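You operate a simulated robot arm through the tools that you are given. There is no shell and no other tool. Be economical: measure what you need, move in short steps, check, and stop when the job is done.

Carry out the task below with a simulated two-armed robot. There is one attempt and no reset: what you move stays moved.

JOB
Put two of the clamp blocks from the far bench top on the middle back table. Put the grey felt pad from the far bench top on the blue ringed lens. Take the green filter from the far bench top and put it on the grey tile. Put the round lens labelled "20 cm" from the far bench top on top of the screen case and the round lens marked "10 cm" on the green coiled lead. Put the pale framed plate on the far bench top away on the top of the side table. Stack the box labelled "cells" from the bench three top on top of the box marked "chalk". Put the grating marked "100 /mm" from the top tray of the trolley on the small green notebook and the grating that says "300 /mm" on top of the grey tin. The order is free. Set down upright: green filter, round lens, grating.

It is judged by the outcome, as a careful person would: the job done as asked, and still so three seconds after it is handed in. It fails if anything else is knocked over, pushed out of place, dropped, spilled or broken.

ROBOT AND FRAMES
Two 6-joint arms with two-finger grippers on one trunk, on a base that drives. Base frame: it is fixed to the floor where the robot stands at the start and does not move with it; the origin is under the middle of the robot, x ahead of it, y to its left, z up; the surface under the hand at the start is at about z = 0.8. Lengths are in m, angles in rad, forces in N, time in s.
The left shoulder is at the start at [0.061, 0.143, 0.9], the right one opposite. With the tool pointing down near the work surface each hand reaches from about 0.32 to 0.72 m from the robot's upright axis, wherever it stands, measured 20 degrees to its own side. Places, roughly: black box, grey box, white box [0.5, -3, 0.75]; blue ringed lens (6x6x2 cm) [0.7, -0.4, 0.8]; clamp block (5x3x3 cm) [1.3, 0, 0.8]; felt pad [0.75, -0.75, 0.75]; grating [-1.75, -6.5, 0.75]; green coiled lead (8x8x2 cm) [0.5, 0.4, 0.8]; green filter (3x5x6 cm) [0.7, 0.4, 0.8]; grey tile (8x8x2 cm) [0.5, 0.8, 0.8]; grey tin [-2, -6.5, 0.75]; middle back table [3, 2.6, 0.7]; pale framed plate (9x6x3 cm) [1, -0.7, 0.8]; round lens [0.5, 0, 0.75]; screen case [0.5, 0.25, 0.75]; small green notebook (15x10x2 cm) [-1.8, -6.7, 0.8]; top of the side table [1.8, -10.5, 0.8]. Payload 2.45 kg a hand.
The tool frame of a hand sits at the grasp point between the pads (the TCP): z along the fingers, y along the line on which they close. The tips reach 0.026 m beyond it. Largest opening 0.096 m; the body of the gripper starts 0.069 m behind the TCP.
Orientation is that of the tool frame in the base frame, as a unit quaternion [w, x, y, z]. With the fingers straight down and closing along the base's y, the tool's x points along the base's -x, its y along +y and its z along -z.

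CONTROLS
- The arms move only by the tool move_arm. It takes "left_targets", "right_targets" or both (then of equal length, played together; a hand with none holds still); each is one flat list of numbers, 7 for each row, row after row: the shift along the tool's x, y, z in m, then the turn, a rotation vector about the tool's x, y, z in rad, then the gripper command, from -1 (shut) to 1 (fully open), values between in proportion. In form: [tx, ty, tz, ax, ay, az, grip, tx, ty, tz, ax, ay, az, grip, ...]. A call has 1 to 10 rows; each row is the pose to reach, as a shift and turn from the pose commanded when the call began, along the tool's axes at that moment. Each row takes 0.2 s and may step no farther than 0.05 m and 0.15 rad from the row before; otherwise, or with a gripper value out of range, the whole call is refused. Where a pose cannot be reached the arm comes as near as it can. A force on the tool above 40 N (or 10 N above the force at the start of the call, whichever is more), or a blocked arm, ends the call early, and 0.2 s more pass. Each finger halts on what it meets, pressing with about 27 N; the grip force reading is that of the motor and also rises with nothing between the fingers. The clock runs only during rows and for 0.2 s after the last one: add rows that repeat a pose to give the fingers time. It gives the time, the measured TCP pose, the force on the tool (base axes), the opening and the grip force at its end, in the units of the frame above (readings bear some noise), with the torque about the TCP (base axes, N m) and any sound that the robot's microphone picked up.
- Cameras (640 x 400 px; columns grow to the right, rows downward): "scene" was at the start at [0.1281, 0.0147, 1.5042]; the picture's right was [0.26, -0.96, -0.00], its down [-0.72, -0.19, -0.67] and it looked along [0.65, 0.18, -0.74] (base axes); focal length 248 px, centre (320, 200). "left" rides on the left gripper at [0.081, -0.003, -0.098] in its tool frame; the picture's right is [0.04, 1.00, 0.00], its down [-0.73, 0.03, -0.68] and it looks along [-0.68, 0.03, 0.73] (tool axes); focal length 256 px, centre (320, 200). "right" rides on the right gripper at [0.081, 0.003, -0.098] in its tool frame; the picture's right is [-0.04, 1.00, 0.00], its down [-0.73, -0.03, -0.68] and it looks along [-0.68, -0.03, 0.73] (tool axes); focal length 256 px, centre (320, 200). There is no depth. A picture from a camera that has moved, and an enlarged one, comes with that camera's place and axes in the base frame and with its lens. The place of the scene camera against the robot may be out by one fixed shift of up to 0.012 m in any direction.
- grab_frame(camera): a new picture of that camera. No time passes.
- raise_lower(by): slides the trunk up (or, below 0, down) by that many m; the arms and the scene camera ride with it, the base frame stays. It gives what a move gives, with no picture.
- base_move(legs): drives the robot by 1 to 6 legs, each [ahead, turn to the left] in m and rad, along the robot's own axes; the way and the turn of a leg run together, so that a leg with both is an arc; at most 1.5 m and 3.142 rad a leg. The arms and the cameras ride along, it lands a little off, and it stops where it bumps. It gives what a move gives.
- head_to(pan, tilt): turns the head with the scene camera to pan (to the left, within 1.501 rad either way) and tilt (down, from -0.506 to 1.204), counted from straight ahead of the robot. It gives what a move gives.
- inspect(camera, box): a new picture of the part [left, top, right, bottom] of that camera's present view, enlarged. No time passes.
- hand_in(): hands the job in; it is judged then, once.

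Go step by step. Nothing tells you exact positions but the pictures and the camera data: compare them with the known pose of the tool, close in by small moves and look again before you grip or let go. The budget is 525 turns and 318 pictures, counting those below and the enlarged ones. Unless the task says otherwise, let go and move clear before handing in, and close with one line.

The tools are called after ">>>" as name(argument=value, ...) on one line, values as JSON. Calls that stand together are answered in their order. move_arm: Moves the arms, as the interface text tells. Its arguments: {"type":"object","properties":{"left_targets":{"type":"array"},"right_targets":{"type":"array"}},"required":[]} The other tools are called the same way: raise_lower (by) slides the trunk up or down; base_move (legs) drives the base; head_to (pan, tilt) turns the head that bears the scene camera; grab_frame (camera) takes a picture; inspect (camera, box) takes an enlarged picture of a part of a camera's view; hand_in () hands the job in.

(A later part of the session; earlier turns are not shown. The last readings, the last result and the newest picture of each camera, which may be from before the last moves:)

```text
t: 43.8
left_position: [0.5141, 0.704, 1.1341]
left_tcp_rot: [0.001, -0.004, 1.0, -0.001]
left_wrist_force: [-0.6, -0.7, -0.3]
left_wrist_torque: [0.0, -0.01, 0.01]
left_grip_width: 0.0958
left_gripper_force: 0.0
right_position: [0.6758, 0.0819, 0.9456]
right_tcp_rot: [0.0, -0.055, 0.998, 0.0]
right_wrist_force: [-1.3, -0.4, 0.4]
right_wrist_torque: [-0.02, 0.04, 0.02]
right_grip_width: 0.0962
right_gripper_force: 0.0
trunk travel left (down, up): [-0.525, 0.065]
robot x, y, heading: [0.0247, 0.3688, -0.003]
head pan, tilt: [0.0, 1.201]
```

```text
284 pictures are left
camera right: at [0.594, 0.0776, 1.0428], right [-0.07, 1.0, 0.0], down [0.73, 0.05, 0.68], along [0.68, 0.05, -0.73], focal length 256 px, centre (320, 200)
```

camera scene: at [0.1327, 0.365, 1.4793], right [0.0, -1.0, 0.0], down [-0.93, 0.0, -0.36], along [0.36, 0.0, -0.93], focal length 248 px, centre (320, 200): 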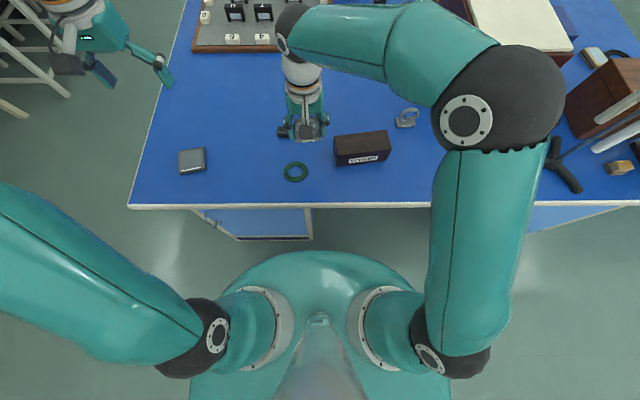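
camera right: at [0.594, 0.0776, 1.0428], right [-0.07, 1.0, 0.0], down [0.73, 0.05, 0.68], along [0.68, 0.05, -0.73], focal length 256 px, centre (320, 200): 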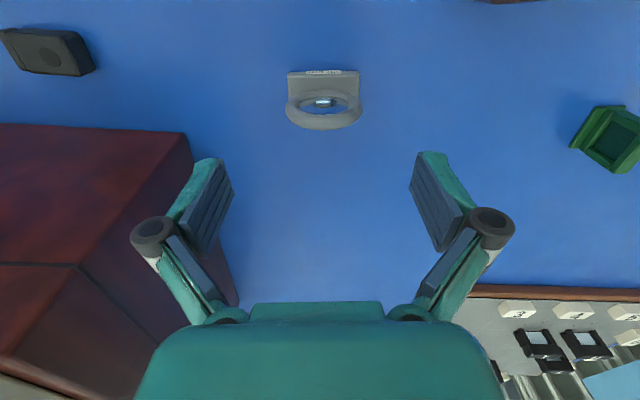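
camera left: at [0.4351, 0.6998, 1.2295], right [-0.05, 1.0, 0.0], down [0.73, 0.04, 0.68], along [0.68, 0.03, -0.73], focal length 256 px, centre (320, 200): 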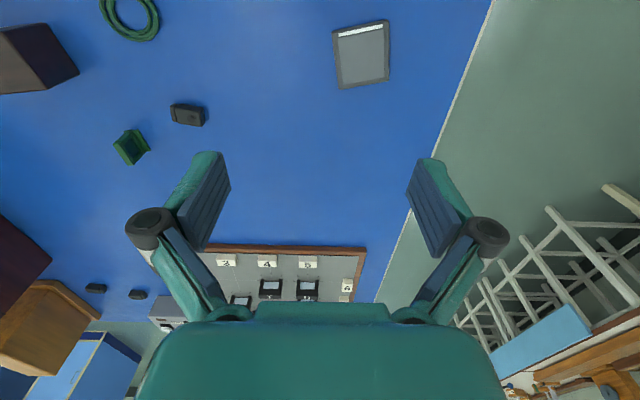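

>>> move_arm(right_targets=[-0.003, 0.003, 0.03, 0, 0, 0, 1, -0.005, 0.003, 0.06, 0, 0, 0, 1, -0.005, 0.003, 0.06, 0, 0, 0, 1])

>>> grab_frame(camera="right")

```text
t: 44.6
left_position: [0.5151, 0.7038, 1.1347]
left_tcp_rot: [0.002, -0.003, 1.0, -0.001]
left_wrist_force: [-0.5, 0.4, 0.1]
left_wrist_torque: [0.05, 0.01, -0.01]
left_grip_width: 0.096
left_gripper_force: 0.0
right_position: [0.6797, 0.0878, 0.8848]
right_tcp_rot: [0.0, -0.053, 0.999, 0.0]
right_wrist_force: [0.3, 1.4, 0.2]
right_wrist_torque: [0.01, 0.0, 0.03]
right_grip_width: 0.0958
right_gripper_force: 0.0
trunk travel left (down, up): [-0.525, 0.065]
robot x, y, heading: [0.0295, 0.372, -0.005]
head pan, tilt: [0.0, 1.201]
```

```text
283 pictures are left
camera right: at [0.5995, 0.0823, 0.9822], right [-0.07, 1.0, 0.0], down [0.73, 0.05, 0.68], along [0.68, 0.05, -0.73], focal length 256 px, centre (320, 200)
```

right: 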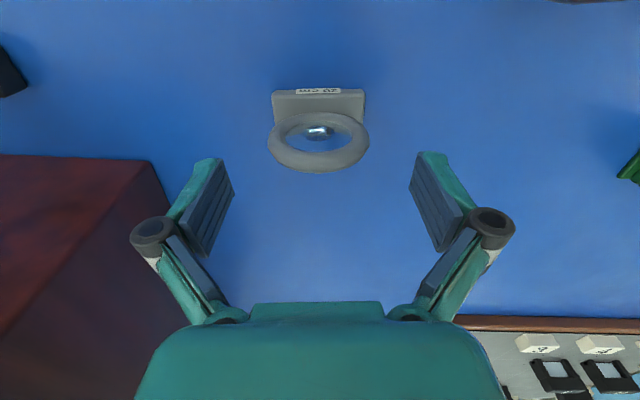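

Same view as for the first lens. I'll lower, grip and lift.

>>> move_arm(right_targets=[0, 0, 0.02, 0, 0, 0, 1, 0, -0.001, 0.04, 0, 0, 0, 1, 0, -0.001, 0.051, 0, 0, 0, 1, 0, -0.001, 0.051, 0, 0, 0, 0.5, 0, -0.001, 0.051, 0, 0, 0, 0, 0, -0.001, 0.051, 0, 0, 0, -0.3, 0, -0.001, 0.051, 0, 0, 0, -0.3])

>>> move_arm(right_targets=[0, 0, -0.03, 0, 0, 0, -0.3, 0, 0, -0.07, 0, 0, 0, -0.3, 0, 0, -0.11, 0, 0, 0, -0.3, 0, 0, -0.15, 0, 0, 0, -0.3, 0, 0, -0.18, 0, 0, 0, -0.3])

>>> grab_frame(camera="right")

```text
t: 46.2
left_position: [0.5135, 0.703, 1.1338]
left_tcp_rot: [0.002, -0.002, 1.0, 0.0]
left_wrist_force: [0.4, 0.4, 0.0]
left_wrist_torque: [0.01, -0.02, -0.01]
left_grip_width: 0.0956
left_gripper_force: 0.1
right_position: [0.6803, 0.087, 0.8341]
right_tcp_rot: [0.0, -0.053, 0.999, 0.0]
right_wrist_force: [0.2, -0.5, 0.6]
right_wrist_torque: [-0.06, 0.0, -0.01]
right_grip_width: 0.0619
right_gripper_force: 26.6
trunk travel left (down, up): [-0.525, 0.065]
robot x, y, heading: [0.024, 0.3738, -0.006]
head pan, tilt: [0.0, 1.201]
```

```text
t: 47.4
left_position: [0.5155, 0.7042, 1.1344]
left_tcp_rot: [0.002, -0.004, 1.0, -0.001]
left_wrist_force: [-0.5, 0.0, 0.3]
left_wrist_torque: [-0.02, -0.01, 0.03]
left_grip_width: 0.096
left_gripper_force: 0.0
right_position: [0.6731, 0.0903, 1.0122]
right_tcp_rot: [-0.001, -0.055, 0.998, 0.001]
right_wrist_force: [-0.1, 0.6, -0.7]
right_wrist_torque: [0.02, -0.01, 0.0]
right_grip_width: 0.0617
right_gripper_force: 27.0
right hand out of reach, approached as far as the arm can: row 5
trunk travel left (down, up): [-0.525, 0.065]
robot x, y, heading: [0.0251, 0.3701, -0.002]
head pan, tilt: [0.0, 1.201]
```

```text
282 pictures are left
camera right: at [0.5915, 0.0844, 1.1092], right [-0.07, 1.0, 0.0], down [0.73, 0.05, 0.68], along [0.68, 0.05, -0.73], focal length 256 px, centre (320, 200)
```

right: 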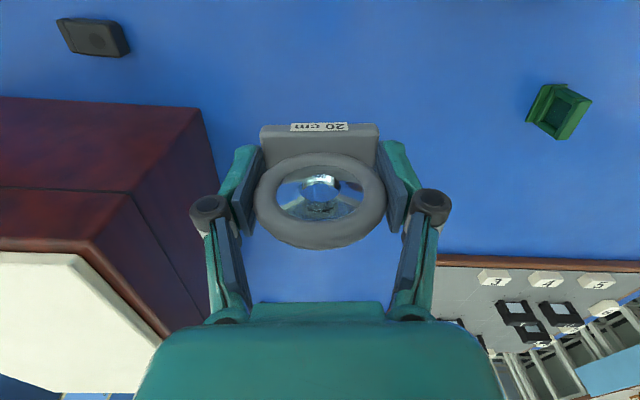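

Next I'll carry the 20 cm lens above the screen case, whose top I estimate at z 0.867, centred near (0.561, 0.245).

>>> move_arm(right_targets=[0.0188, 0.0334, 0, 0, 0, 0, -0.3, 0.0376, 0.0668, 0, 0, 0, 0, -0.3, 0.0564, 0.1002, 0, 0, 0, 0, -0.3, 0.0752, 0.1336, 0, 0, 0, 0, -0.3, 0.0938, 0.1668, 0, 0, 0, 0, -0.3])

>>> grab_frame(camera="right")

>>> inspect(camera="scene", box=[260, 80, 480, 210])

```text
t: 48.6
left_position: [0.5147, 0.7034, 1.1348]
left_tcp_rot: [0.002, -0.003, 1.0, -0.001]
left_wrist_force: [-0.5, -0.1, 0.4]
left_wrist_torque: [-0.01, -0.04, 0.02]
left_grip_width: 0.0958
left_gripper_force: 0.1
right_position: [0.672, 0.1299, 1.0244]
right_tcp_rot: [-0.002, -0.053, 0.999, 0.0]
right_wrist_force: [0.4, -0.4, -0.8]
right_wrist_torque: [-0.01, -0.01, -0.02]
right_grip_width: 0.0616
right_gripper_force: 27.2
right hand out of reach, approached as far as the arm can: row 1, 2, 3, 4, 5
trunk travel left (down, up): [-0.525, 0.065]
robot x, y, heading: [0.0258, 0.3711, -0.005]
head pan, tilt: [0.0, 1.201]
```

```text
281 pictures are left
camera right: at [0.5916, 0.1244, 1.1211], right [-0.07, 1.0, 0.0], down [0.73, 0.05, 0.68], along [0.68, 0.05, -0.74], focal length 256 px, centre (320, 200)
```

right: 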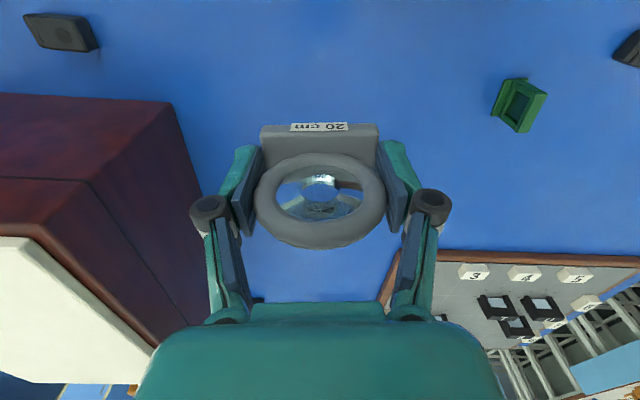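

```text
2.91 times, centred on (370, 145) of scene
camera zoom: at [0.1332, 0.3635, 1.4793], right [0.0, -1.0, 0.0], down [-0.93, 0.0, -0.36], along [0.36, 0.0, -0.93], focal length 723 px, centre (174, 360)
```

zoom: 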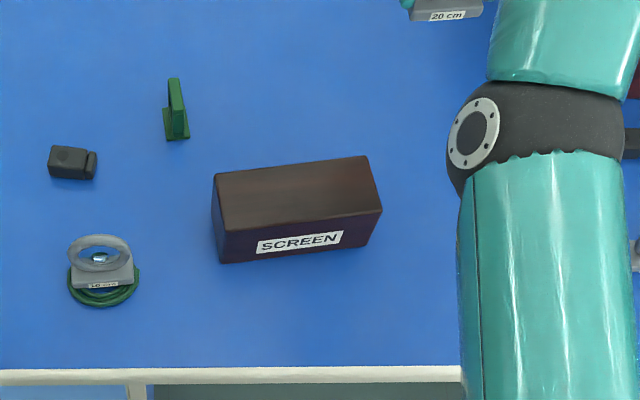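

The arm ran into its reach limit. I'll pull back toward the robot and slightly down first.

>>> move_arm(right_targets=[0.02, 0, 0.02, 0, 0, 0, -0.3, 0.04, 0, 0.03, 0, 0, 0, -0.3, 0.06, 0, 0.03, 0, 0, 0, -0.3])

```text
t: 49.4
left_position: [0.5145, 0.7043, 1.1341]
left_tcp_rot: [0.001, -0.001, 1.0, -0.001]
left_wrist_force: [0.1, 0.3, -0.4]
left_wrist_torque: [0.0, 0.0, 0.01]
left_grip_width: 0.096
left_gripper_force: 0.1
right_position: [0.6726, 0.1278, 1.0197]
right_tcp_rot: [-0.001, -0.054, 0.999, 0.001]
right_wrist_force: [0.2, 0.1, -0.5]
right_wrist_torque: [-0.01, -0.01, 0.02]
right_grip_width: 0.0616
right_gripper_force: 27.0
right hand out of reach, approached as far as the arm can: row 1, 2, 3
trunk travel left (down, up): [-0.525, 0.065]
robot x, y, heading: [0.022, 0.3679, -0.004]
head pan, tilt: [0.0, 1.201]
```

>>> move_arm(right_targets=[0, -0.02, 0.03, 0, 0, 0, -0.3, 0, -0.04, 0.06, 0, 0, 0, -0.3, 0, -0.04, 0.09, 0, 0, 0, -0.3])

```text
t: 50.2
left_position: [0.515, 0.7038, 1.1331]
left_tcp_rot: [0.002, -0.003, 1.0, -0.001]
left_wrist_force: [-0.5, 0.5, 0.1]
left_wrist_torque: [0.01, 0.03, -0.02]
left_grip_width: 0.0964
left_gripper_force: 0.0
right_position: [0.6924, 0.0864, 0.9284]
right_tcp_rot: [-0.002, -0.053, 0.999, 0.0]
right_wrist_force: [1.0, 0.5, -1.0]
right_wrist_torque: [-0.02, 0.02, -0.04]
right_grip_width: 0.0617
right_gripper_force: 26.7
right hand out of reach, approached as far as the arm can: row 1, 2, 3
trunk travel left (down, up): [-0.525, 0.065]
robot x, y, heading: [0.0241, 0.3707, -0.004]
head pan, tilt: [0.0, 1.201]
```

>>> move_arm(right_targets=[0.03, 0, 0, 0, 0, 0, -0.3, 0.06, 0.0, 0, 0, 0, 0, -0.3])

```text
t: 50.8
left_position: [0.5148, 0.7036, 1.1357]
left_tcp_rot: [0.002, -0.002, 1.0, -0.001]
left_wrist_force: [0.8, -0.5, -0.3]
left_wrist_torque: [0.01, 0.04, -0.04]
left_grip_width: 0.0959
left_gripper_force: 0.0
right_position: [0.6917, 0.0828, 0.9337]
right_tcp_rot: [-0.002, -0.053, 0.999, 0.001]
right_wrist_force: [0.4, -0.3, -0.1]
right_wrist_torque: [0.0, -0.01, 0.0]
right_grip_width: 0.0615
right_gripper_force: 27.1
right hand out of reach, approached as far as the arm can: row 1, 2
trunk travel left (down, up): [-0.525, 0.065]
robot x, y, heading: [0.0274, 0.3712, -0.005]
head pan, tilt: [0.0, 1.201]
```

>>> move_arm(right_targets=[0.05, 0, 0.02, 0, 0, 0, -0.3, 0.09, 0.0, 0.02, 0, 0, 0, -0.3, 0.13, 0.0, 0.02, 0, 0, 0, -0.3, 0.13, 0.0, 0.02, 0, 0, 0, -0.3])

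>>> grab_frame(camera="scene")

```text
refused: row 1 steps farther than a row can; nothing moved
```

```text
279 pictures are left
camera scene: at [0.1329, 0.3639, 1.4793], right [0.0, -1.0, 0.0], down [-0.93, 0.0, -0.36], along [0.36, 0.0, -0.93], focal length 248 px, centre (320, 200)
```

scene: 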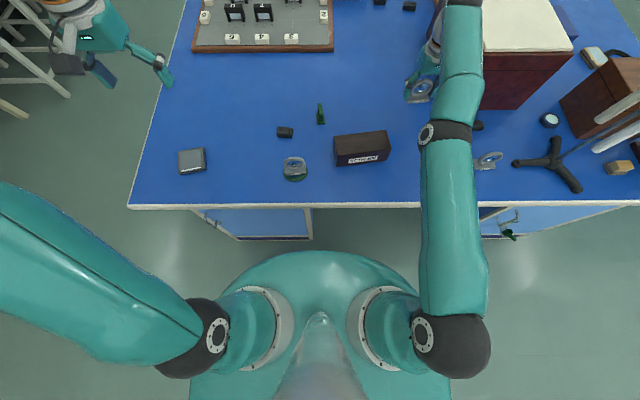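

The arm is fully stretched. I'll try sideways moves and a turn to bend the elbow again.

>>> move_arm(right_targets=[0.02, -0.02, 0.0, 0, 0, 0.1, -0.3, 0.04, -0.04, 0.0, 0, 0, 0.2, -0.3, 0.06, -0.06, 0.0, 0, 0, 0.3, -0.3, 0.09, -0.06, 0.0, 0, 0, 0.3, -0.3, 0.12, -0.06, 0.0, 0, 0, 0.3, -0.3])

```text
t: 52.0
left_position: [0.5124, 0.7036, 1.1356]
left_tcp_rot: [0.003, -0.003, 1.0, -0.001]
left_wrist_force: [0.6, 0.0, 1.1]
left_wrist_torque: [0.02, -0.06, -0.03]
left_grip_width: 0.0959
left_gripper_force: 0.1
right_position: [0.5744, 0.0081, 0.9357]
right_tcp_rot: [0.001, 0.097, 0.995, 0.001]
right_wrist_force: [-1.3, 0.3, -0.1]
right_wrist_torque: [-0.03, -0.04, 0.0]
right_grip_width: 0.0615
right_gripper_force: 26.8
right hand out of reach, approached as far as the arm can: row 1, 2
trunk travel left (down, up): [-0.525, 0.065]
robot x, y, heading: [0.0253, 0.371, 0.0]
head pan, tilt: [0.0, 1.201]
```

The elbow is bent again. I'll carry it over the case now.

>>> move_arm(right_targets=[0, 0, -0.04, 0, 0, 0, -0.3, 0.0096, 0.0385, -0.04, 0, 0, -0.07, -0.3, 0.0192, 0.077, -0.04, 0, 0, -0.14, -0.3, 0.0289, 0.1155, -0.04, 0, 0, -0.21, -0.3, 0.0385, 0.154, -0.04, 0, 0, -0.28, -0.3, 0.0481, 0.1925, -0.04, 0, 0, -0.314, -0.3, 0.0577, 0.231, -0.04, 0, 0, -0.314, -0.3])

>>> grab_frame(camera="right")

```text
t: 53.6
left_position: [0.5151, 0.704, 1.1343]
left_tcp_rot: [0.001, -0.004, 1.0, -0.001]
left_wrist_force: [-1.0, -0.3, 0.5]
left_wrist_torque: [0.0, 0.04, -0.04]
left_grip_width: 0.0962
left_gripper_force: 0.1
right_position: [0.5639, 0.2501, 0.9731]
right_tcp_rot: [-0.001, -0.061, 0.998, 0.001]
right_wrist_force: [-1.6, 0.1, 0.0]
right_wrist_torque: [-0.03, 0.0, 0.03]
right_grip_width: 0.0617
right_gripper_force: 26.6
trunk travel left (down, up): [-0.525, 0.065]
robot x, y, heading: [0.025, 0.3715, -0.005]
head pan, tilt: [0.0, 1.201]
```

```text
278 pictures are left
camera right: at [0.4833, 0.2426, 1.0701], right [-0.08, 1.0, 0.0], down [0.73, 0.06, 0.68], along [0.68, 0.05, -0.73], focal length 256 px, centre (320, 200)
```

right: 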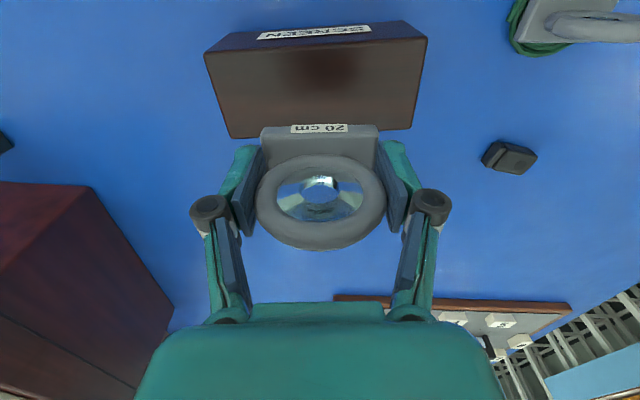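

>>> move_arm(right_targets=[0.0045, -0.0045, 0.02, 0, 0, 0, -0.3, 0.0045, -0.0045, 0.045, 0, 0, 0, -0.3, 0.0045, -0.0045, 0.064, 0, 0, 0, -0.3, 0.0045, -0.0045, 0.064, 0, 0, 0, -0.3])

>>> grab_frame(camera="right")

```text
t: 54.6
left_position: [0.514, 0.7026, 1.1336]
left_tcp_rot: [0.002, -0.003, 1.0, -0.001]
left_wrist_force: [0.3, -0.4, -0.1]
left_wrist_torque: [-0.03, -0.03, 0.01]
left_grip_width: 0.0958
left_gripper_force: 0.1
right_position: [0.5582, 0.2409, 0.909]
right_tcp_rot: [-0.001, -0.061, 0.998, 0.0]
right_wrist_force: [0.0, 0.2, -0.3]
right_wrist_torque: [-0.01, 0.01, -0.02]
right_grip_width: 0.0616
right_gripper_force: 27.2
trunk travel left (down, up): [-0.525, 0.065]
robot x, y, heading: [0.0239, 0.3706, -0.009]
head pan, tilt: [0.0, 1.201]
```

```text
277 pictures are left
camera right: at [0.478, 0.2348, 1.0063], right [-0.08, 1.0, 0.0], down [0.73, 0.06, 0.68], along [0.68, 0.06, -0.73], focal length 256 px, centre (320, 200)
```

right: 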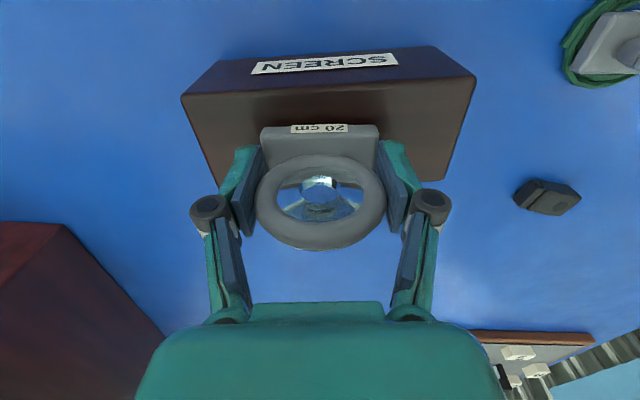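

>>> move_arm(right_targets=[0, 0.001, 0.002, 0, 0, 0, -0.3, 0, 0.001, 0.004, 0, 0, 0, -0.3, 0, 0.001, 0.006, 0, 0, 0, -0.3, 0, 0.001, 0.008, 0, 0, 0, -0.3])

```text
t: 55.6
left_position: [0.5135, 0.7042, 1.1352]
left_tcp_rot: [0.003, -0.003, 1.0, 0.0]
left_wrist_force: [0.4, 0.5, -0.6]
left_wrist_torque: [0.03, -0.02, -0.04]
left_grip_width: 0.0959
left_gripper_force: 0.1
right_position: [0.5597, 0.2427, 0.9045]
right_tcp_rot: [0.002, -0.061, 0.998, 0.0]
right_wrist_force: [0.0, -3.5, 18.2]
right_wrist_torque: [-0.06, 0.12, -0.06]
right_grip_width: 0.0618
right_gripper_force: 27.1
trunk travel left (down, up): [-0.525, 0.065]
robot x, y, heading: [0.0249, 0.3717, 0.0]
head pan, tilt: [0.0, 1.201]
```

Contact. I'll ease off, release and rise.

>>> move_arm(right_targets=[0, 0, -0.002, 0, 0, 0, -0.3, 0, 0, -0.002, 0, 0, 0, 0.4, 0, 0, -0.002, 0, 0, 0, 0.7, 0, 0, -0.002, 0, 0, 0, 0.8])

>>> move_arm(right_targets=[0, 0, -0.03, 0, 0, 0, 0.8, 0, 0, -0.07, 0, 0, 0, 0.8, 0, 0, -0.11, 0, 0, 0, 0.8])

>>> grab_frame(camera="right")

```text
t: 56.6
left_position: [0.5149, 0.7039, 1.1343]
left_tcp_rot: [0.002, -0.003, 1.0, -0.001]
left_wrist_force: [-0.3, -0.1, -0.7]
left_wrist_torque: [-0.02, 0.02, 0.04]
left_grip_width: 0.0959
left_gripper_force: 0.0
right_position: [0.5579, 0.2427, 0.9031]
right_tcp_rot: [0.0, -0.06, 0.998, -0.001]
right_wrist_force: [-0.3, -0.4, 0.8]
right_wrist_torque: [0.01, -0.02, -0.01]
right_grip_width: 0.0864
right_gripper_force: 0.1
trunk travel left (down, up): [-0.525, 0.065]
robot x, y, heading: [0.0249, 0.3722, -0.002]
head pan, tilt: [0.0, 1.201]
```

```text
t: 57.4
left_position: [0.5139, 0.7034, 1.134]
left_tcp_rot: [0.002, -0.003, 1.0, 0.0]
left_wrist_force: [0.6, -1.2, 0.4]
left_wrist_torque: [0.01, -0.01, 0.02]
left_grip_width: 0.0959
left_gripper_force: 0.0
right_position: [0.5614, 0.2441, 1.0147]
right_tcp_rot: [0.001, -0.061, 0.998, 0.001]
right_wrist_force: [-0.3, -0.4, 0.0]
right_wrist_torque: [0.0, 0.0, -0.01]
right_grip_width: 0.0864
right_gripper_force: 0.0
trunk travel left (down, up): [-0.525, 0.065]
robot x, y, heading: [0.0275, 0.3693, -0.005]
head pan, tilt: [0.0, 1.201]
```

```text
276 pictures are left
camera right: at [0.4807, 0.2377, 1.1117], right [-0.08, 1.0, 0.0], down [0.73, 0.06, 0.68], along [0.68, 0.06, -0.73], focal length 256 px, centre (320, 200)
```

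right: 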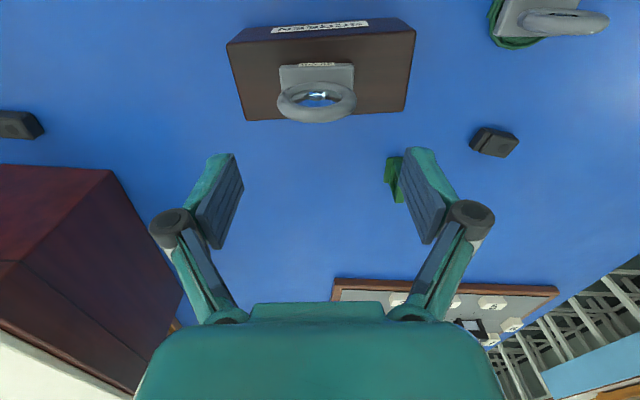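

The 20 cm lens stands on the case. I'll edge the base 3 cm forward for reach, clear the right hand, and bring the left hand towards the green filter.

>>> base_move(legs=[[0.03, 0]])

>>> move_arm(right_targets=[0, -0.04, -0.01, 0, 0, 0, 0.8, 0, -0.08, -0.02, 0, 0, 0, 0.8, 0, -0.12, -0.03, 0, 0, 0, 0.8, 0.01, -0.16, -0.03, 0, 0, 0, 0.8, 0.02, -0.2, -0.03, 0, 0, 0, 0.8, 0.03, -0.24, -0.03, 0, 0, 0, 0.8], left_targets=[-0.01, 0, 0.03, 0, 0, 0, 1, -0.02, -0.02, 0.06, 0, 0, 0, 1, -0.03, -0.05, 0.09, 0, 0, 0, 1, -0.04, -0.08, 0.12, 0, 0, 0, 1, -0.05, -0.12, 0.13, 0, 0, 0, 1, -0.06, -0.16, 0.13, 0, 0, 0, 1])

>>> grab_frame(camera="left")

```text
t: 58.2
left_position: [0.546, 0.7038, 1.1333]
left_tcp_rot: [0.001, -0.002, 1.0, -0.001]
left_wrist_force: [0.2, 0.5, -0.8]
left_wrist_torque: [0.02, 0.04, 0.02]
left_grip_width: 0.0959
left_gripper_force: 0.1
right_position: [0.5933, 0.2438, 1.013]
right_tcp_rot: [-0.002, -0.06, 0.998, 0.001]
right_wrist_force: [0.7, -0.3, -0.2]
right_wrist_torque: [0.02, 0.05, -0.02]
right_grip_width: 0.0862
right_gripper_force: 0.0
trunk travel left (down, up): [-0.525, 0.065]
robot x, y, heading: [0.056, 0.3669, -0.003]
head pan, tilt: [0.0, 1.201]
```

```text
t: 59.6
left_position: [0.6062, 0.5413, 1.0052]
left_tcp_rot: [0.002, -0.004, 1.0, 0.0]
left_wrist_force: [-1.0, 0.2, 0.6]
left_wrist_torque: [0.04, 0.02, 0.0]
left_grip_width: 0.096
left_gripper_force: 0.0
right_position: [0.5936, 0.0016, 1.0448]
right_tcp_rot: [0.0, -0.061, 0.998, 0.001]
right_wrist_force: [0.3, -0.2, -0.4]
right_wrist_torque: [0.03, 0.03, 0.01]
right_grip_width: 0.0865
right_gripper_force: 0.1
trunk travel left (down, up): [-0.525, 0.065]
robot x, y, heading: [0.0562, 0.3704, -0.002]
head pan, tilt: [0.0, 1.201]
```

```text
275 pictures are left
camera left: at [0.5239, 0.5371, 1.1006], right [-0.05, 1.0, 0.0], down [0.73, 0.03, 0.68], along [0.68, 0.03, -0.73], focal length 256 px, centre (320, 200)
```

left: 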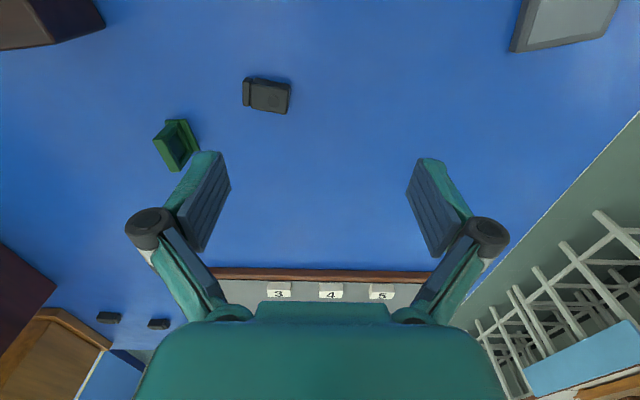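

>>> move_arm(left_targets=[-0.01, -0.035, 0.01, 0, 0, 0, 1, -0.02, -0.07, 0.02, 0, 0, 0, 1, -0.03, -0.105, 0.03, 0, 0, 0, 1, -0.045, -0.14, 0.035, 0, 0, 0, 1, -0.055, -0.176, 0.035, 0, 0, 0, 1])

>>> grab_frame(camera="left")

>>> inspect(camera="left", box=[240, 50, 400, 160])

```text
t: 60.9
left_position: [0.6628, 0.3683, 0.9693]
left_tcp_rot: [0.001, -0.003, 1.0, -0.001]
left_wrist_force: [-1.1, 0.1, 0.4]
left_wrist_torque: [0.02, -0.01, 0.02]
left_grip_width: 0.0962
left_gripper_force: 0.1
right_position: [0.5932, 0.0017, 1.0444]
right_tcp_rot: [-0.001, -0.059, 0.998, 0.001]
right_wrist_force: [-0.1, -0.2, -0.1]
right_wrist_torque: [0.01, 0.0, 0.04]
right_grip_width: 0.0862
right_gripper_force: 0.2
trunk travel left (down, up): [-0.525, 0.065]
robot x, y, heading: [0.0533, 0.3703, 0.003]
head pan, tilt: [0.0, 1.201]
```

```text
274 pictures are left
camera left: at [0.5807, 0.3634, 1.0661], right [-0.05, 1.0, 0.0], down [0.73, 0.04, 0.68], along [0.68, 0.03, -0.73], focal length 256 px, centre (320, 200)
```

left: 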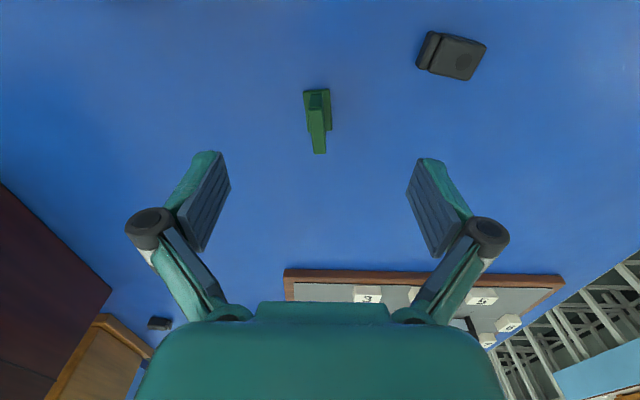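

```text
3.64 times, centred on (320, 105) of left
camera zoom: at [0.5807, 0.3634, 1.0661], right [-0.05, 1.0, 0.0], down [0.73, 0.04, 0.68], along [0.68, 0.03, -0.73], focal length 931 px, centre (320, 546)
```

zoom: 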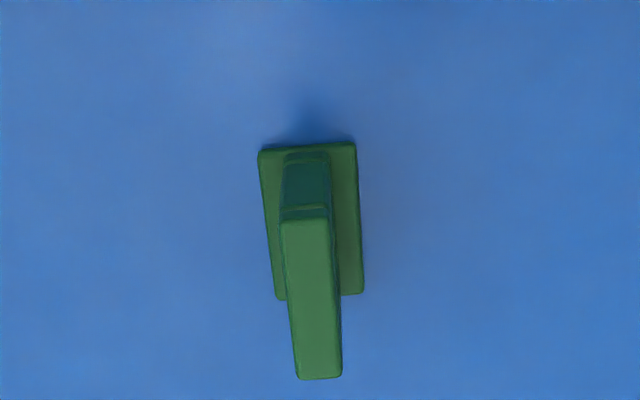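

The filter is a thin upright plate on a 3x5 cm base, centred near (0.697, 0.366) and yawed 0.13. I'll lower around the plate.

>>> move_arm(left_targets=[-0.015, -0.001, 0.02, 0, 0, -0.05, 1, -0.034, -0.002, 0.04, 0, 0, -0.13, 1, -0.034, -0.002, 0.075, 0, 0, -0.13, 0.5, -0.034, -0.002, 0.075, 0, 0, -0.13, 0.3])

>>> grab_frame(camera="left")

```text
t: 61.9
left_position: [0.6979, 0.3673, 0.8948]
left_tcp_rot: [0.001, -0.068, 0.998, 0.0]
left_wrist_force: [0.6, -0.5, -0.5]
left_wrist_torque: [0.0, 0.02, 0.02]
left_grip_width: 0.0627
left_gripper_force: 0.1
right_position: [0.593, 0.0016, 1.0445]
right_tcp_rot: [0.0, -0.06, 0.998, 0.0]
right_wrist_force: [0.5, -0.1, 0.0]
right_wrist_torque: [0.01, 0.02, -0.01]
right_grip_width: 0.0863
right_gripper_force: 0.1
trunk travel left (down, up): [-0.525, 0.065]
robot x, y, heading: [0.0549, 0.371, -0.003]
head pan, tilt: [0.0, 1.201]
```

```text
272 pictures are left
camera left: at [0.6178, 0.3526, 0.9917], right [-0.18, 0.98, 0.0], down [0.72, 0.13, 0.68], along [0.67, 0.12, -0.73], focal length 256 px, centre (320, 200)
```

left: 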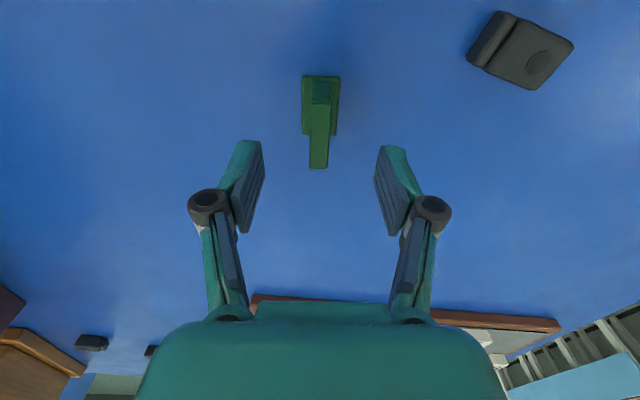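

>>> move_arm(left_targets=[0, -0.001, 0.025, 0, 0, 0, 0.3, 0, -0.001, 0.047, 0, 0, 0, 0.3, 0, -0.001, 0.047, 0, 0, 0, 0, 0, -0.001, 0.047, 0, 0, 0, -0.5, 0, -0.001, 0.047, 0, 0, 0, -1, 0, -0.001, 0.047, 0, 0, 0, -1, 0, -0.001, 0.047, 0, 0, 0, -1])

>>> grab_frame(camera="left")

```text
t: 63.5
left_position: [0.6986, 0.3671, 0.8481]
left_tcp_rot: [0.002, -0.068, 0.998, -0.001]
left_wrist_force: [1.2, 0.5, -0.8]
left_wrist_torque: [0.01, 0.02, -0.01]
left_grip_width: 0.0117
left_gripper_force: 26.8
right_position: [0.593, 0.0013, 1.0446]
right_tcp_rot: [-0.002, -0.06, 0.998, 0.0]
right_wrist_force: [-0.8, 0.0, 0.2]
right_wrist_torque: [0.0, -0.01, -0.01]
right_grip_width: 0.0863
right_gripper_force: 0.1
trunk travel left (down, up): [-0.525, 0.065]
robot x, y, heading: [0.0532, 0.3687, -0.001]
head pan, tilt: [0.0, 1.201]
```

```text
271 pictures are left
camera left: at [0.6175, 0.352, 0.9449], right [-0.18, 0.98, 0.0], down [0.72, 0.13, 0.68], along [0.67, 0.12, -0.73], focal length 256 px, centre (320, 200)
```

left: 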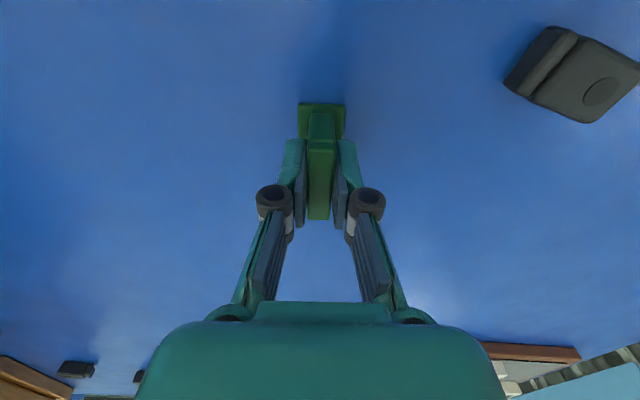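

Gripped. I'll lift and carry it toward the grey tile near (0.53, 0.765).

>>> move_arm(left_targets=[0.002, 0, -0.04, 0, 0, 0, -1, 0.01, 0, -0.08, 0, 0, 0, -1, 0.02, 0, -0.11, 0, 0, 0, -1])

>>> move_arm(left_targets=[0.01, 0.043, 0, 0, 0, 0, -1, 0.02, 0.086, 0, 0, 0, 0, -1, 0.03, 0.129, 0, 0, 0, 0, -1, 0.04, 0.172, 0, 0, 0, 0, -1, 0.05, 0.215, 0, 0, 0, 0, -1, 0.06, 0.258, 0, 0, 0, 0, -1, 0.07, 0.301, 0, 0, 0, 0, -1, 0.08, 0.344, 0, 0, 0, 0, -1, 0.09, 0.387, 0, 0, 0, 0, -1, 0.095, 0.412, 0, 0, 0, 0, -1])

>>> grab_frame(camera="left")

```text
t: 64.2
left_position: [0.6787, 0.3621, 0.958]
left_tcp_rot: [0.001, -0.068, 0.998, -0.001]
left_wrist_force: [-0.5, -1.0, -0.9]
left_wrist_torque: [0.02, 0.0, 0.01]
left_grip_width: 0.012
left_gripper_force: 26.8
right_position: [0.5924, 0.0012, 1.0442]
right_tcp_rot: [0.001, -0.06, 0.998, 0.0]
right_wrist_force: [0.5, 0.0, 0.0]
right_wrist_torque: [0.03, -0.01, 0.0]
right_grip_width: 0.0862
right_gripper_force: 0.0
trunk travel left (down, up): [-0.525, 0.065]
robot x, y, heading: [0.058, 0.3719, -0.005]
head pan, tilt: [0.0, 1.201]
```

```text
t: 66.5
left_position: [0.5282, 0.7582, 0.9561]
left_tcp_rot: [0.001, -0.068, 0.998, -0.002]
left_wrist_force: [0.1, -0.5, -0.4]
left_wrist_torque: [0.02, 0.04, 0.02]
left_grip_width: 0.0121
left_gripper_force: 26.5
right_position: [0.5922, 0.0027, 1.0447]
right_tcp_rot: [0.001, -0.061, 0.998, 0.0]
right_wrist_force: [0.2, -0.5, -0.2]
right_wrist_torque: [0.03, -0.02, 0.01]
right_grip_width: 0.0868
right_gripper_force: 0.0
trunk travel left (down, up): [-0.525, 0.065]
robot x, y, heading: [0.0519, 0.3683, 0.0]
head pan, tilt: [0.0, 1.201]
```

```text
270 pictures are left
camera left: at [0.4477, 0.744, 1.0532], right [-0.17, 0.98, 0.0], down [0.72, 0.13, 0.68], along [0.67, 0.12, -0.73], focal length 256 px, centre (320, 200)
```

left: 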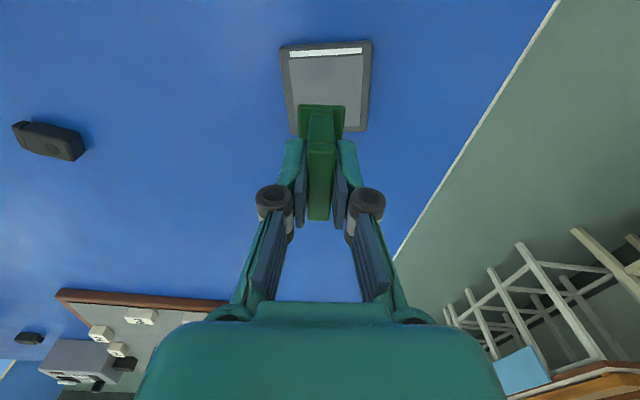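

The tile centre is at about (0.529, 0.766). I'll lower onto it.

>>> move_arm(left_targets=[-0.001, 0.007, 0.03, 0, 0, 0, -1, -0.001, 0.007, 0.06, 0, 0, 0, -1, -0.001, 0.007, 0.08, 0, 0, 0, -1, -0.001, 0.007, 0.08, 0, 0, 0, -1])

>>> inspect(camera="left", box=[220, 40, 420, 180])

```text
t: 67.5
left_position: [0.5278, 0.764, 0.8766]
left_tcp_rot: [0.001, -0.068, 0.998, -0.001]
left_wrist_force: [-1.0, 0.2, 0.0]
left_wrist_torque: [0.02, 0.0, 0.0]
left_grip_width: 0.0118
left_gripper_force: 26.9
right_position: [0.5924, 0.0026, 1.0448]
right_tcp_rot: [0.0, -0.06, 0.998, 0.0]
right_wrist_force: [0.0, 0.4, 0.2]
right_wrist_torque: [0.0, 0.01, 0.04]
right_grip_width: 0.0865
right_gripper_force: 0.1
trunk travel left (down, up): [-0.525, 0.065]
robot x, y, heading: [0.0544, 0.3697, -0.006]
head pan, tilt: [0.0, 1.201]
```

```text
2.86 times, centred on (320, 110) of left
camera zoom: at [0.447, 0.7493, 0.9727], right [-0.17, 0.98, 0.0], down [0.72, 0.13, 0.68], along [0.67, 0.12, -0.73], focal length 731 px, centre (320, 457)
```

zoom: 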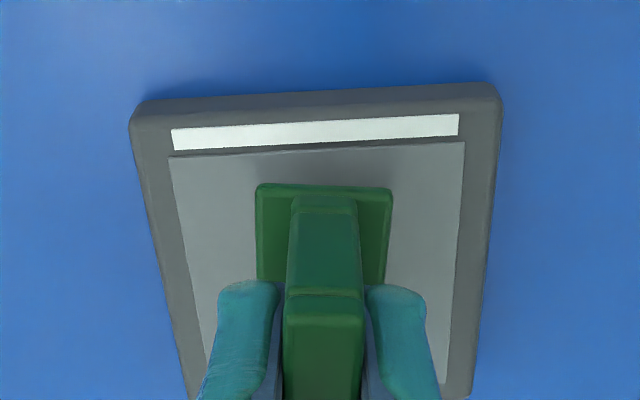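

>>> move_arm(left_targets=[0, 0, 0.003, 0, 0, 0, -1, 0, 0, 0.006, 0, 0, 0, -1, 0, 0, 0.008, 0, 0, 0, -1, 0, 0, 0.01, 0, 0, 0, -1])

```text
t: 68.5
left_position: [0.5274, 0.7647, 0.8668]
left_tcp_rot: [0.001, -0.069, 0.998, -0.001]
left_wrist_force: [1.1, -0.1, -0.1]
left_wrist_torque: [-0.01, -0.02, -0.01]
left_grip_width: 0.0121
left_gripper_force: 27.4
right_position: [0.5937, 0.0021, 1.0451]
right_tcp_rot: [0.0, -0.061, 0.998, 0.001]
right_wrist_force: [0.5, -0.1, 0.0]
right_wrist_torque: [-0.04, 0.0, 0.02]
right_grip_width: 0.0865
right_gripper_force: 0.2
trunk travel left (down, up): [-0.525, 0.065]
robot x, y, heading: [0.0527, 0.369, -0.001]
head pan, tilt: [0.0, 1.201]
```

>>> move_arm(left_targets=[0, 0, 0.002, 0, 0, 0, -1, 0, 0, 0.004, 0, 0, 0, -1, 0, 0, 0.005, 0, 0, 0, -1])

```text
t: 69.2
left_position: [0.5272, 0.7654, 0.8635]
left_tcp_rot: [0.003, -0.068, 0.998, 0.0]
left_wrist_force: [-0.2, 0.1, 13.6]
left_wrist_torque: [0.0, 0.14, -0.02]
left_grip_width: 0.0121
left_gripper_force: 27.4
right_position: [0.5929, 0.0017, 1.0461]
right_tcp_rot: [0.0, -0.062, 0.998, 0.001]
right_wrist_force: [0.3, 0.2, 0.0]
right_wrist_torque: [-0.05, 0.02, -0.04]
right_grip_width: 0.0864
right_gripper_force: 0.0
trunk travel left (down, up): [-0.525, 0.065]
robot x, y, heading: [0.0587, 0.3682, -0.005]
head pan, tilt: [0.0, 1.201]
```

Contact. I'll release and rise.

>>> move_arm(left_targets=[0, 0, -0.001, 0, 0, 0, -1, 0, 0, -0.001, 0, 0, 0, -0.4, 0, 0, -0.001, 0, 0, 0, 0, 0, 0, -0.001, 0, 0, 0, 0.2, 0, 0, -0.04, 0, 0, 0, 0.2, 0, 0, -0.08, 0, 0, 0, 0.4, 0, 0, -0.12, 0, 0, 0, 0.4])

>>> grab_frame(camera="left")

```text
t: 70.8
left_position: [0.5261, 0.765, 0.9807]
left_tcp_rot: [0.001, -0.068, 0.998, 0.0]
left_wrist_force: [0.0, 0.1, 0.0]
left_wrist_torque: [-0.02, 0.02, 0.0]
left_grip_width: 0.067
left_gripper_force: 0.0
right_position: [0.5918, 0.0017, 1.045]
right_tcp_rot: [0.001, -0.06, 0.998, 0.0]
right_wrist_force: [-0.5, 0.7, -0.1]
right_wrist_torque: [0.02, 0.02, 0.01]
right_grip_width: 0.0865
right_gripper_force: 0.0
trunk travel left (down, up): [-0.525, 0.065]
robot x, y, heading: [0.0534, 0.3678, -0.001]
head pan, tilt: [0.0, 1.201]
```

```text
268 pictures are left
camera left: at [0.447, 0.7509, 1.077], right [-0.17, 0.98, 0.0], down [0.72, 0.13, 0.68], along [0.67, 0.12, -0.73], focal length 256 px, centre (320, 200)
```

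left: 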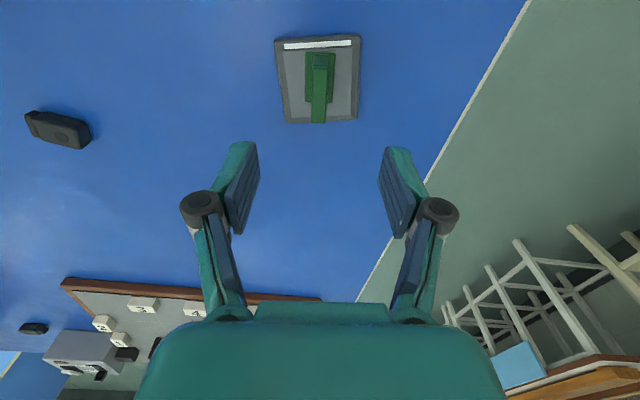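

The filter stands on the tile. Next is the near clamp block at about (0.632, 0.490), with the left hand.

>>> move_arm(left_targets=[-0.01, -0.041, 0, 0, 0, 0, 0.8, -0.02, -0.082, 0, 0, 0, 0, 0.8, -0.03, -0.123, 0, 0, 0, 0, 0.8, -0.04, -0.164, 0, 0, 0, 0, 0.8, -0.05, -0.205, 0, 0, 0, 0, 0.8, -0.06, -0.246, 0.01, 0, 0, 0, 0.8, -0.0676, -0.287, 0.03, 0, 0, 0, 0.8])

>>> grab_frame(camera="left")

```text
t: 72.5
left_position: [0.6334, 0.4877, 0.9519]
left_tcp_rot: [0.001, -0.068, 0.998, 0.0]
left_wrist_force: [0.6, 0.6, 0.4]
left_wrist_torque: [0.02, 0.0, -0.01]
left_grip_width: 0.0865
left_gripper_force: 0.1
right_position: [0.5947, 0.001, 1.045]
right_tcp_rot: [0.0, -0.06, 0.998, 0.001]
right_wrist_force: [0.7, 0.2, 0.5]
right_wrist_torque: [0.02, 0.02, 0.0]
right_grip_width: 0.0863
right_gripper_force: 0.1
trunk travel left (down, up): [-0.525, 0.065]
robot x, y, heading: [0.0582, 0.3727, -0.002]
head pan, tilt: [0.0, 1.201]
```

```text
267 pictures are left
camera left: at [0.5524, 0.4731, 1.0492], right [-0.18, 0.98, 0.0], down [0.72, 0.13, 0.68], along [0.67, 0.12, -0.73], focal length 256 px, centre (320, 200)
```

left: 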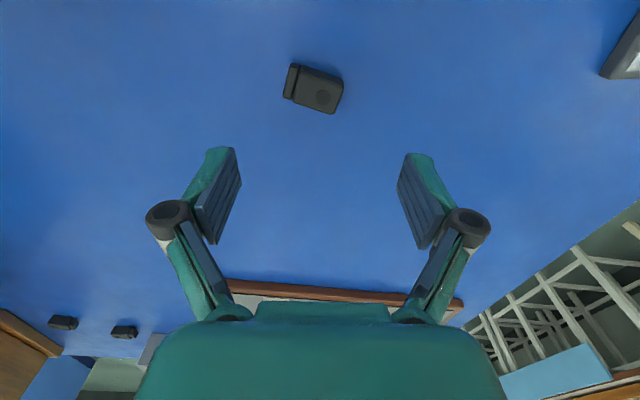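

>>> move_arm(left_targets=[0, -0.002, 0.03, 0, 0, 0.11, 1, 0, -0.004, 0.06, 0, 0, 0.22, 1, 0, -0.004, 0.08, 0, 0, 0.22, 1])

>>> grab_frame(camera="left")

```text
t: 73.2
left_position: [0.6333, 0.4841, 0.8717]
left_tcp_rot: [0.001, 0.043, 0.999, -0.001]
left_wrist_force: [0.9, -0.4, 0.2]
left_wrist_torque: [0.01, 0.03, 0.0]
left_grip_width: 0.0959
left_gripper_force: 0.1
right_position: [0.5929, 0.0022, 1.0432]
right_tcp_rot: [-0.001, -0.061, 0.998, 0.001]
right_wrist_force: [0.3, 0.4, 0.7]
right_wrist_torque: [0.0, 0.04, 0.04]
right_grip_width: 0.0865
right_gripper_force: 0.0
trunk travel left (down, up): [-0.525, 0.065]
robot x, y, heading: [0.0525, 0.3691, 0.003]
head pan, tilt: [0.0, 1.201]
```

```text
266 pictures are left
camera left: at [0.5521, 0.4891, 0.968], right [0.04, 1.0, 0.0], down [0.73, -0.03, 0.68], along [0.68, -0.03, -0.73], focal length 256 px, centre (320, 200)
```

left: 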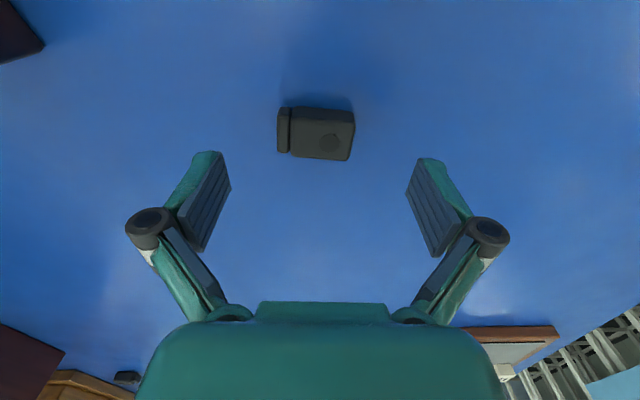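

>>> move_arm(left_targets=[0, -0.001, 0.02, 0, 0, 0, 1, 0, -0.001, 0.038, 0, 0, 0, 1, 0, -0.001, 0.038, 0, 0, 0, 0.4, 0, -0.001, 0.038, 0, 0, 0, 0, 0, -0.001, 0.038, 0, 0, 0, -0.5, 0, -0.001, 0.038, 0, 0, 0, -0.5])

>>> move_arm(left_targets=[0, 0, -0.04, 0, 0, 0, -0.5, 0.01, 0, -0.08, 0, 0, 0, -0.5, 0.03, 0, -0.12, 0, 0, 0, -0.5, 0.06, 0.02, -0.15, 0, 0, 0, -0.5, 0.09, 0.04, -0.18, 0, 0, 0, -0.5, 0.12, 0.06, -0.2, 0, 0, 0, -0.5])

>>> grab_frame(camera="left")

```text
t: 74.7
left_position: [0.6344, 0.4855, 0.8355]
left_tcp_rot: [0.002, 0.042, 0.999, -0.001]
left_wrist_force: [-0.1, 0.3, -0.3]
left_wrist_torque: [0.0, -0.03, 0.01]
left_grip_width: 0.0415
left_gripper_force: 26.9
right_position: [0.5934, 0.0012, 1.0446]
right_tcp_rot: [-0.001, -0.059, 0.998, -0.001]
right_wrist_force: [0.7, 0.1, 0.3]
right_wrist_torque: [0.02, 0.0, 0.02]
right_grip_width: 0.0864
right_gripper_force: 0.0
trunk travel left (down, up): [-0.525, 0.065]
robot x, y, heading: [0.0551, 0.3738, -0.01]
head pan, tilt: [0.0, 1.201]
```

```text
t: 76.0
left_position: [0.5161, 0.554, 1.0344]
left_tcp_rot: [0.001, 0.042, 0.999, -0.001]
left_wrist_force: [-0.4, -0.4, -0.3]
left_wrist_torque: [-0.02, 0.03, -0.02]
left_grip_width: 0.0415
left_gripper_force: 26.6
right_position: [0.5921, 0.0031, 1.0452]
right_tcp_rot: [0.0, -0.06, 0.998, 0.0]
right_wrist_force: [-0.7, -0.2, -0.3]
right_wrist_torque: [-0.01, -0.06, 0.02]
right_grip_width: 0.0864
right_gripper_force: 0.0
trunk travel left (down, up): [-0.525, 0.065]
robot x, y, heading: [0.0559, 0.3685, -0.006]
head pan, tilt: [0.0, 1.201]
```

```text
265 pictures are left
camera left: at [0.4349, 0.5586, 1.1305], right [0.04, 1.0, 0.0], down [0.73, -0.03, 0.68], along [0.68, -0.03, -0.73], focal length 256 px, centre (320, 200)
```

left: 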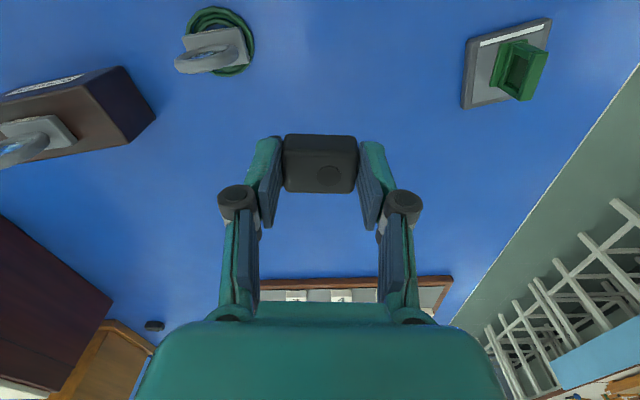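

The first clamp block is held. I'll tuck the right hand in and shift the robot about 0.36 m to the right for the second block.

>>> move_arm(right_targets=[0.001, 0.04, -0.02, 0, 0, 0, 0.8, 0.003, 0.08, -0.04, 0, 0, 0, 0.8, 0.005, 0.12, -0.05, 0, 0, 0, 0.8, 0.007, 0.16, -0.05, 0, 0, 0, 0.8, 0.009, 0.2, -0.05, 0, 0, 0, 0.8, 0.01, 0.24, -0.05, 0, 0, 0, 0.8])

>>> base_move(legs=[[-0.3, 0.6], [-0.3, -0.6], [0.3, -0.6], [0.27, 0.6]])

>>> head_to(pan=-0.5, tilt=0.8)

>>> grab_frame(camera="scene")

>>> grab_frame(camera="right")

```text
t: 77.5
left_position: [0.5178, 0.5557, 1.0328]
left_tcp_rot: [0.001, 0.042, 0.999, -0.001]
left_wrist_force: [0.4, 0.0, -0.7]
left_wrist_torque: [0.0, -0.03, 0.0]
left_grip_width: 0.0415
left_gripper_force: 26.9
right_position: [0.5527, 0.2402, 1.0945]
right_tcp_rot: [-0.001, -0.06, 0.998, 0.0]
right_wrist_force: [0.0, 0.7, 0.4]
right_wrist_torque: [-0.01, 0.01, 0.04]
right_grip_width: 0.0865
right_gripper_force: 0.1
trunk travel left (down, up): [-0.525, 0.065]
robot x, y, heading: [0.051, 0.3675, -0.002]
head pan, tilt: [0.0, 1.201]
```

```text
t: 85.3
left_position: [0.4895, 0.218, 1.0333]
left_tcp_rot: [0.001, 0.039, 0.999, -0.001]
left_wrist_force: [0.1, -0.3, -1.3]
left_wrist_torque: [-0.01, 0.02, 0.0]
left_grip_width: 0.0413
left_gripper_force: 27.0
right_position: [0.5276, -0.0976, 1.0933]
right_tcp_rot: [0.0, -0.063, 0.998, 0.001]
right_wrist_force: [0.4, -0.2, 0.6]
right_wrist_torque: [0.02, 0.02, 0.0]
right_grip_width: 0.0864
right_gripper_force: 0.0
trunk travel left (down, up): [-0.525, 0.065]
robot x, y, heading: [0.0256, 0.0175, -0.001]
head pan, tilt: [0.0, 1.201]
```

```text
t: 86.2
left_position: [0.4895, 0.2184, 1.0338]
left_tcp_rot: [0.002, 0.04, 0.999, -0.001]
left_wrist_force: [0.3, 0.9, -1.2]
left_wrist_torque: [0.01, 0.0, 0.05]
left_grip_width: 0.0413
left_gripper_force: 26.8
right_position: [0.5267, -0.0983, 1.0948]
right_tcp_rot: [-0.001, -0.063, 0.998, 0.0]
right_wrist_force: [0.8, 0.3, -0.3]
right_wrist_torque: [-0.03, 0.04, -0.02]
right_grip_width: 0.0863
right_gripper_force: 0.1
trunk travel left (down, up): [-0.525, 0.065]
robot x, y, heading: [0.0308, 0.0186, 0.0]
head pan, tilt: [-0.499, 0.799]
```

```text
264 pictures are left
camera scene: at [0.1502, -0.0249, 1.5069], right [-0.48, -0.88, 0.0], down [-0.63, 0.34, -0.7], along [0.61, -0.33, -0.72], focal length 248 px, centre (320, 200)
```

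scene: 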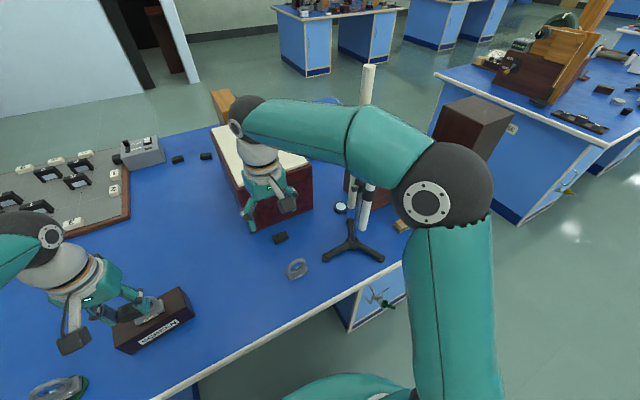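

```text
263 pictures are left
camera right: at [0.4456, -0.1043, 1.192], right [-0.08, 1.0, 0.0], down [0.73, 0.06, 0.68], along [0.68, 0.06, -0.74], focal length 256 px, centre (320, 200)
```

right: 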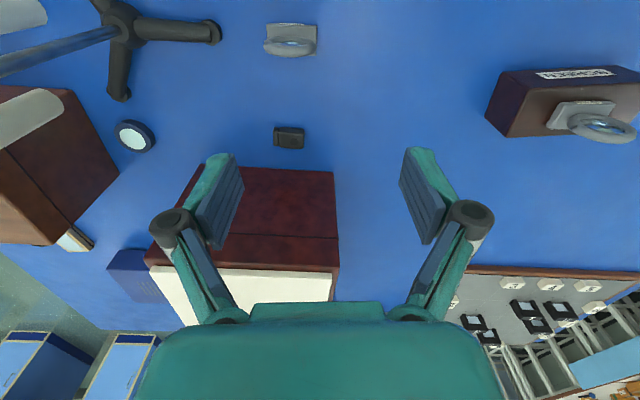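

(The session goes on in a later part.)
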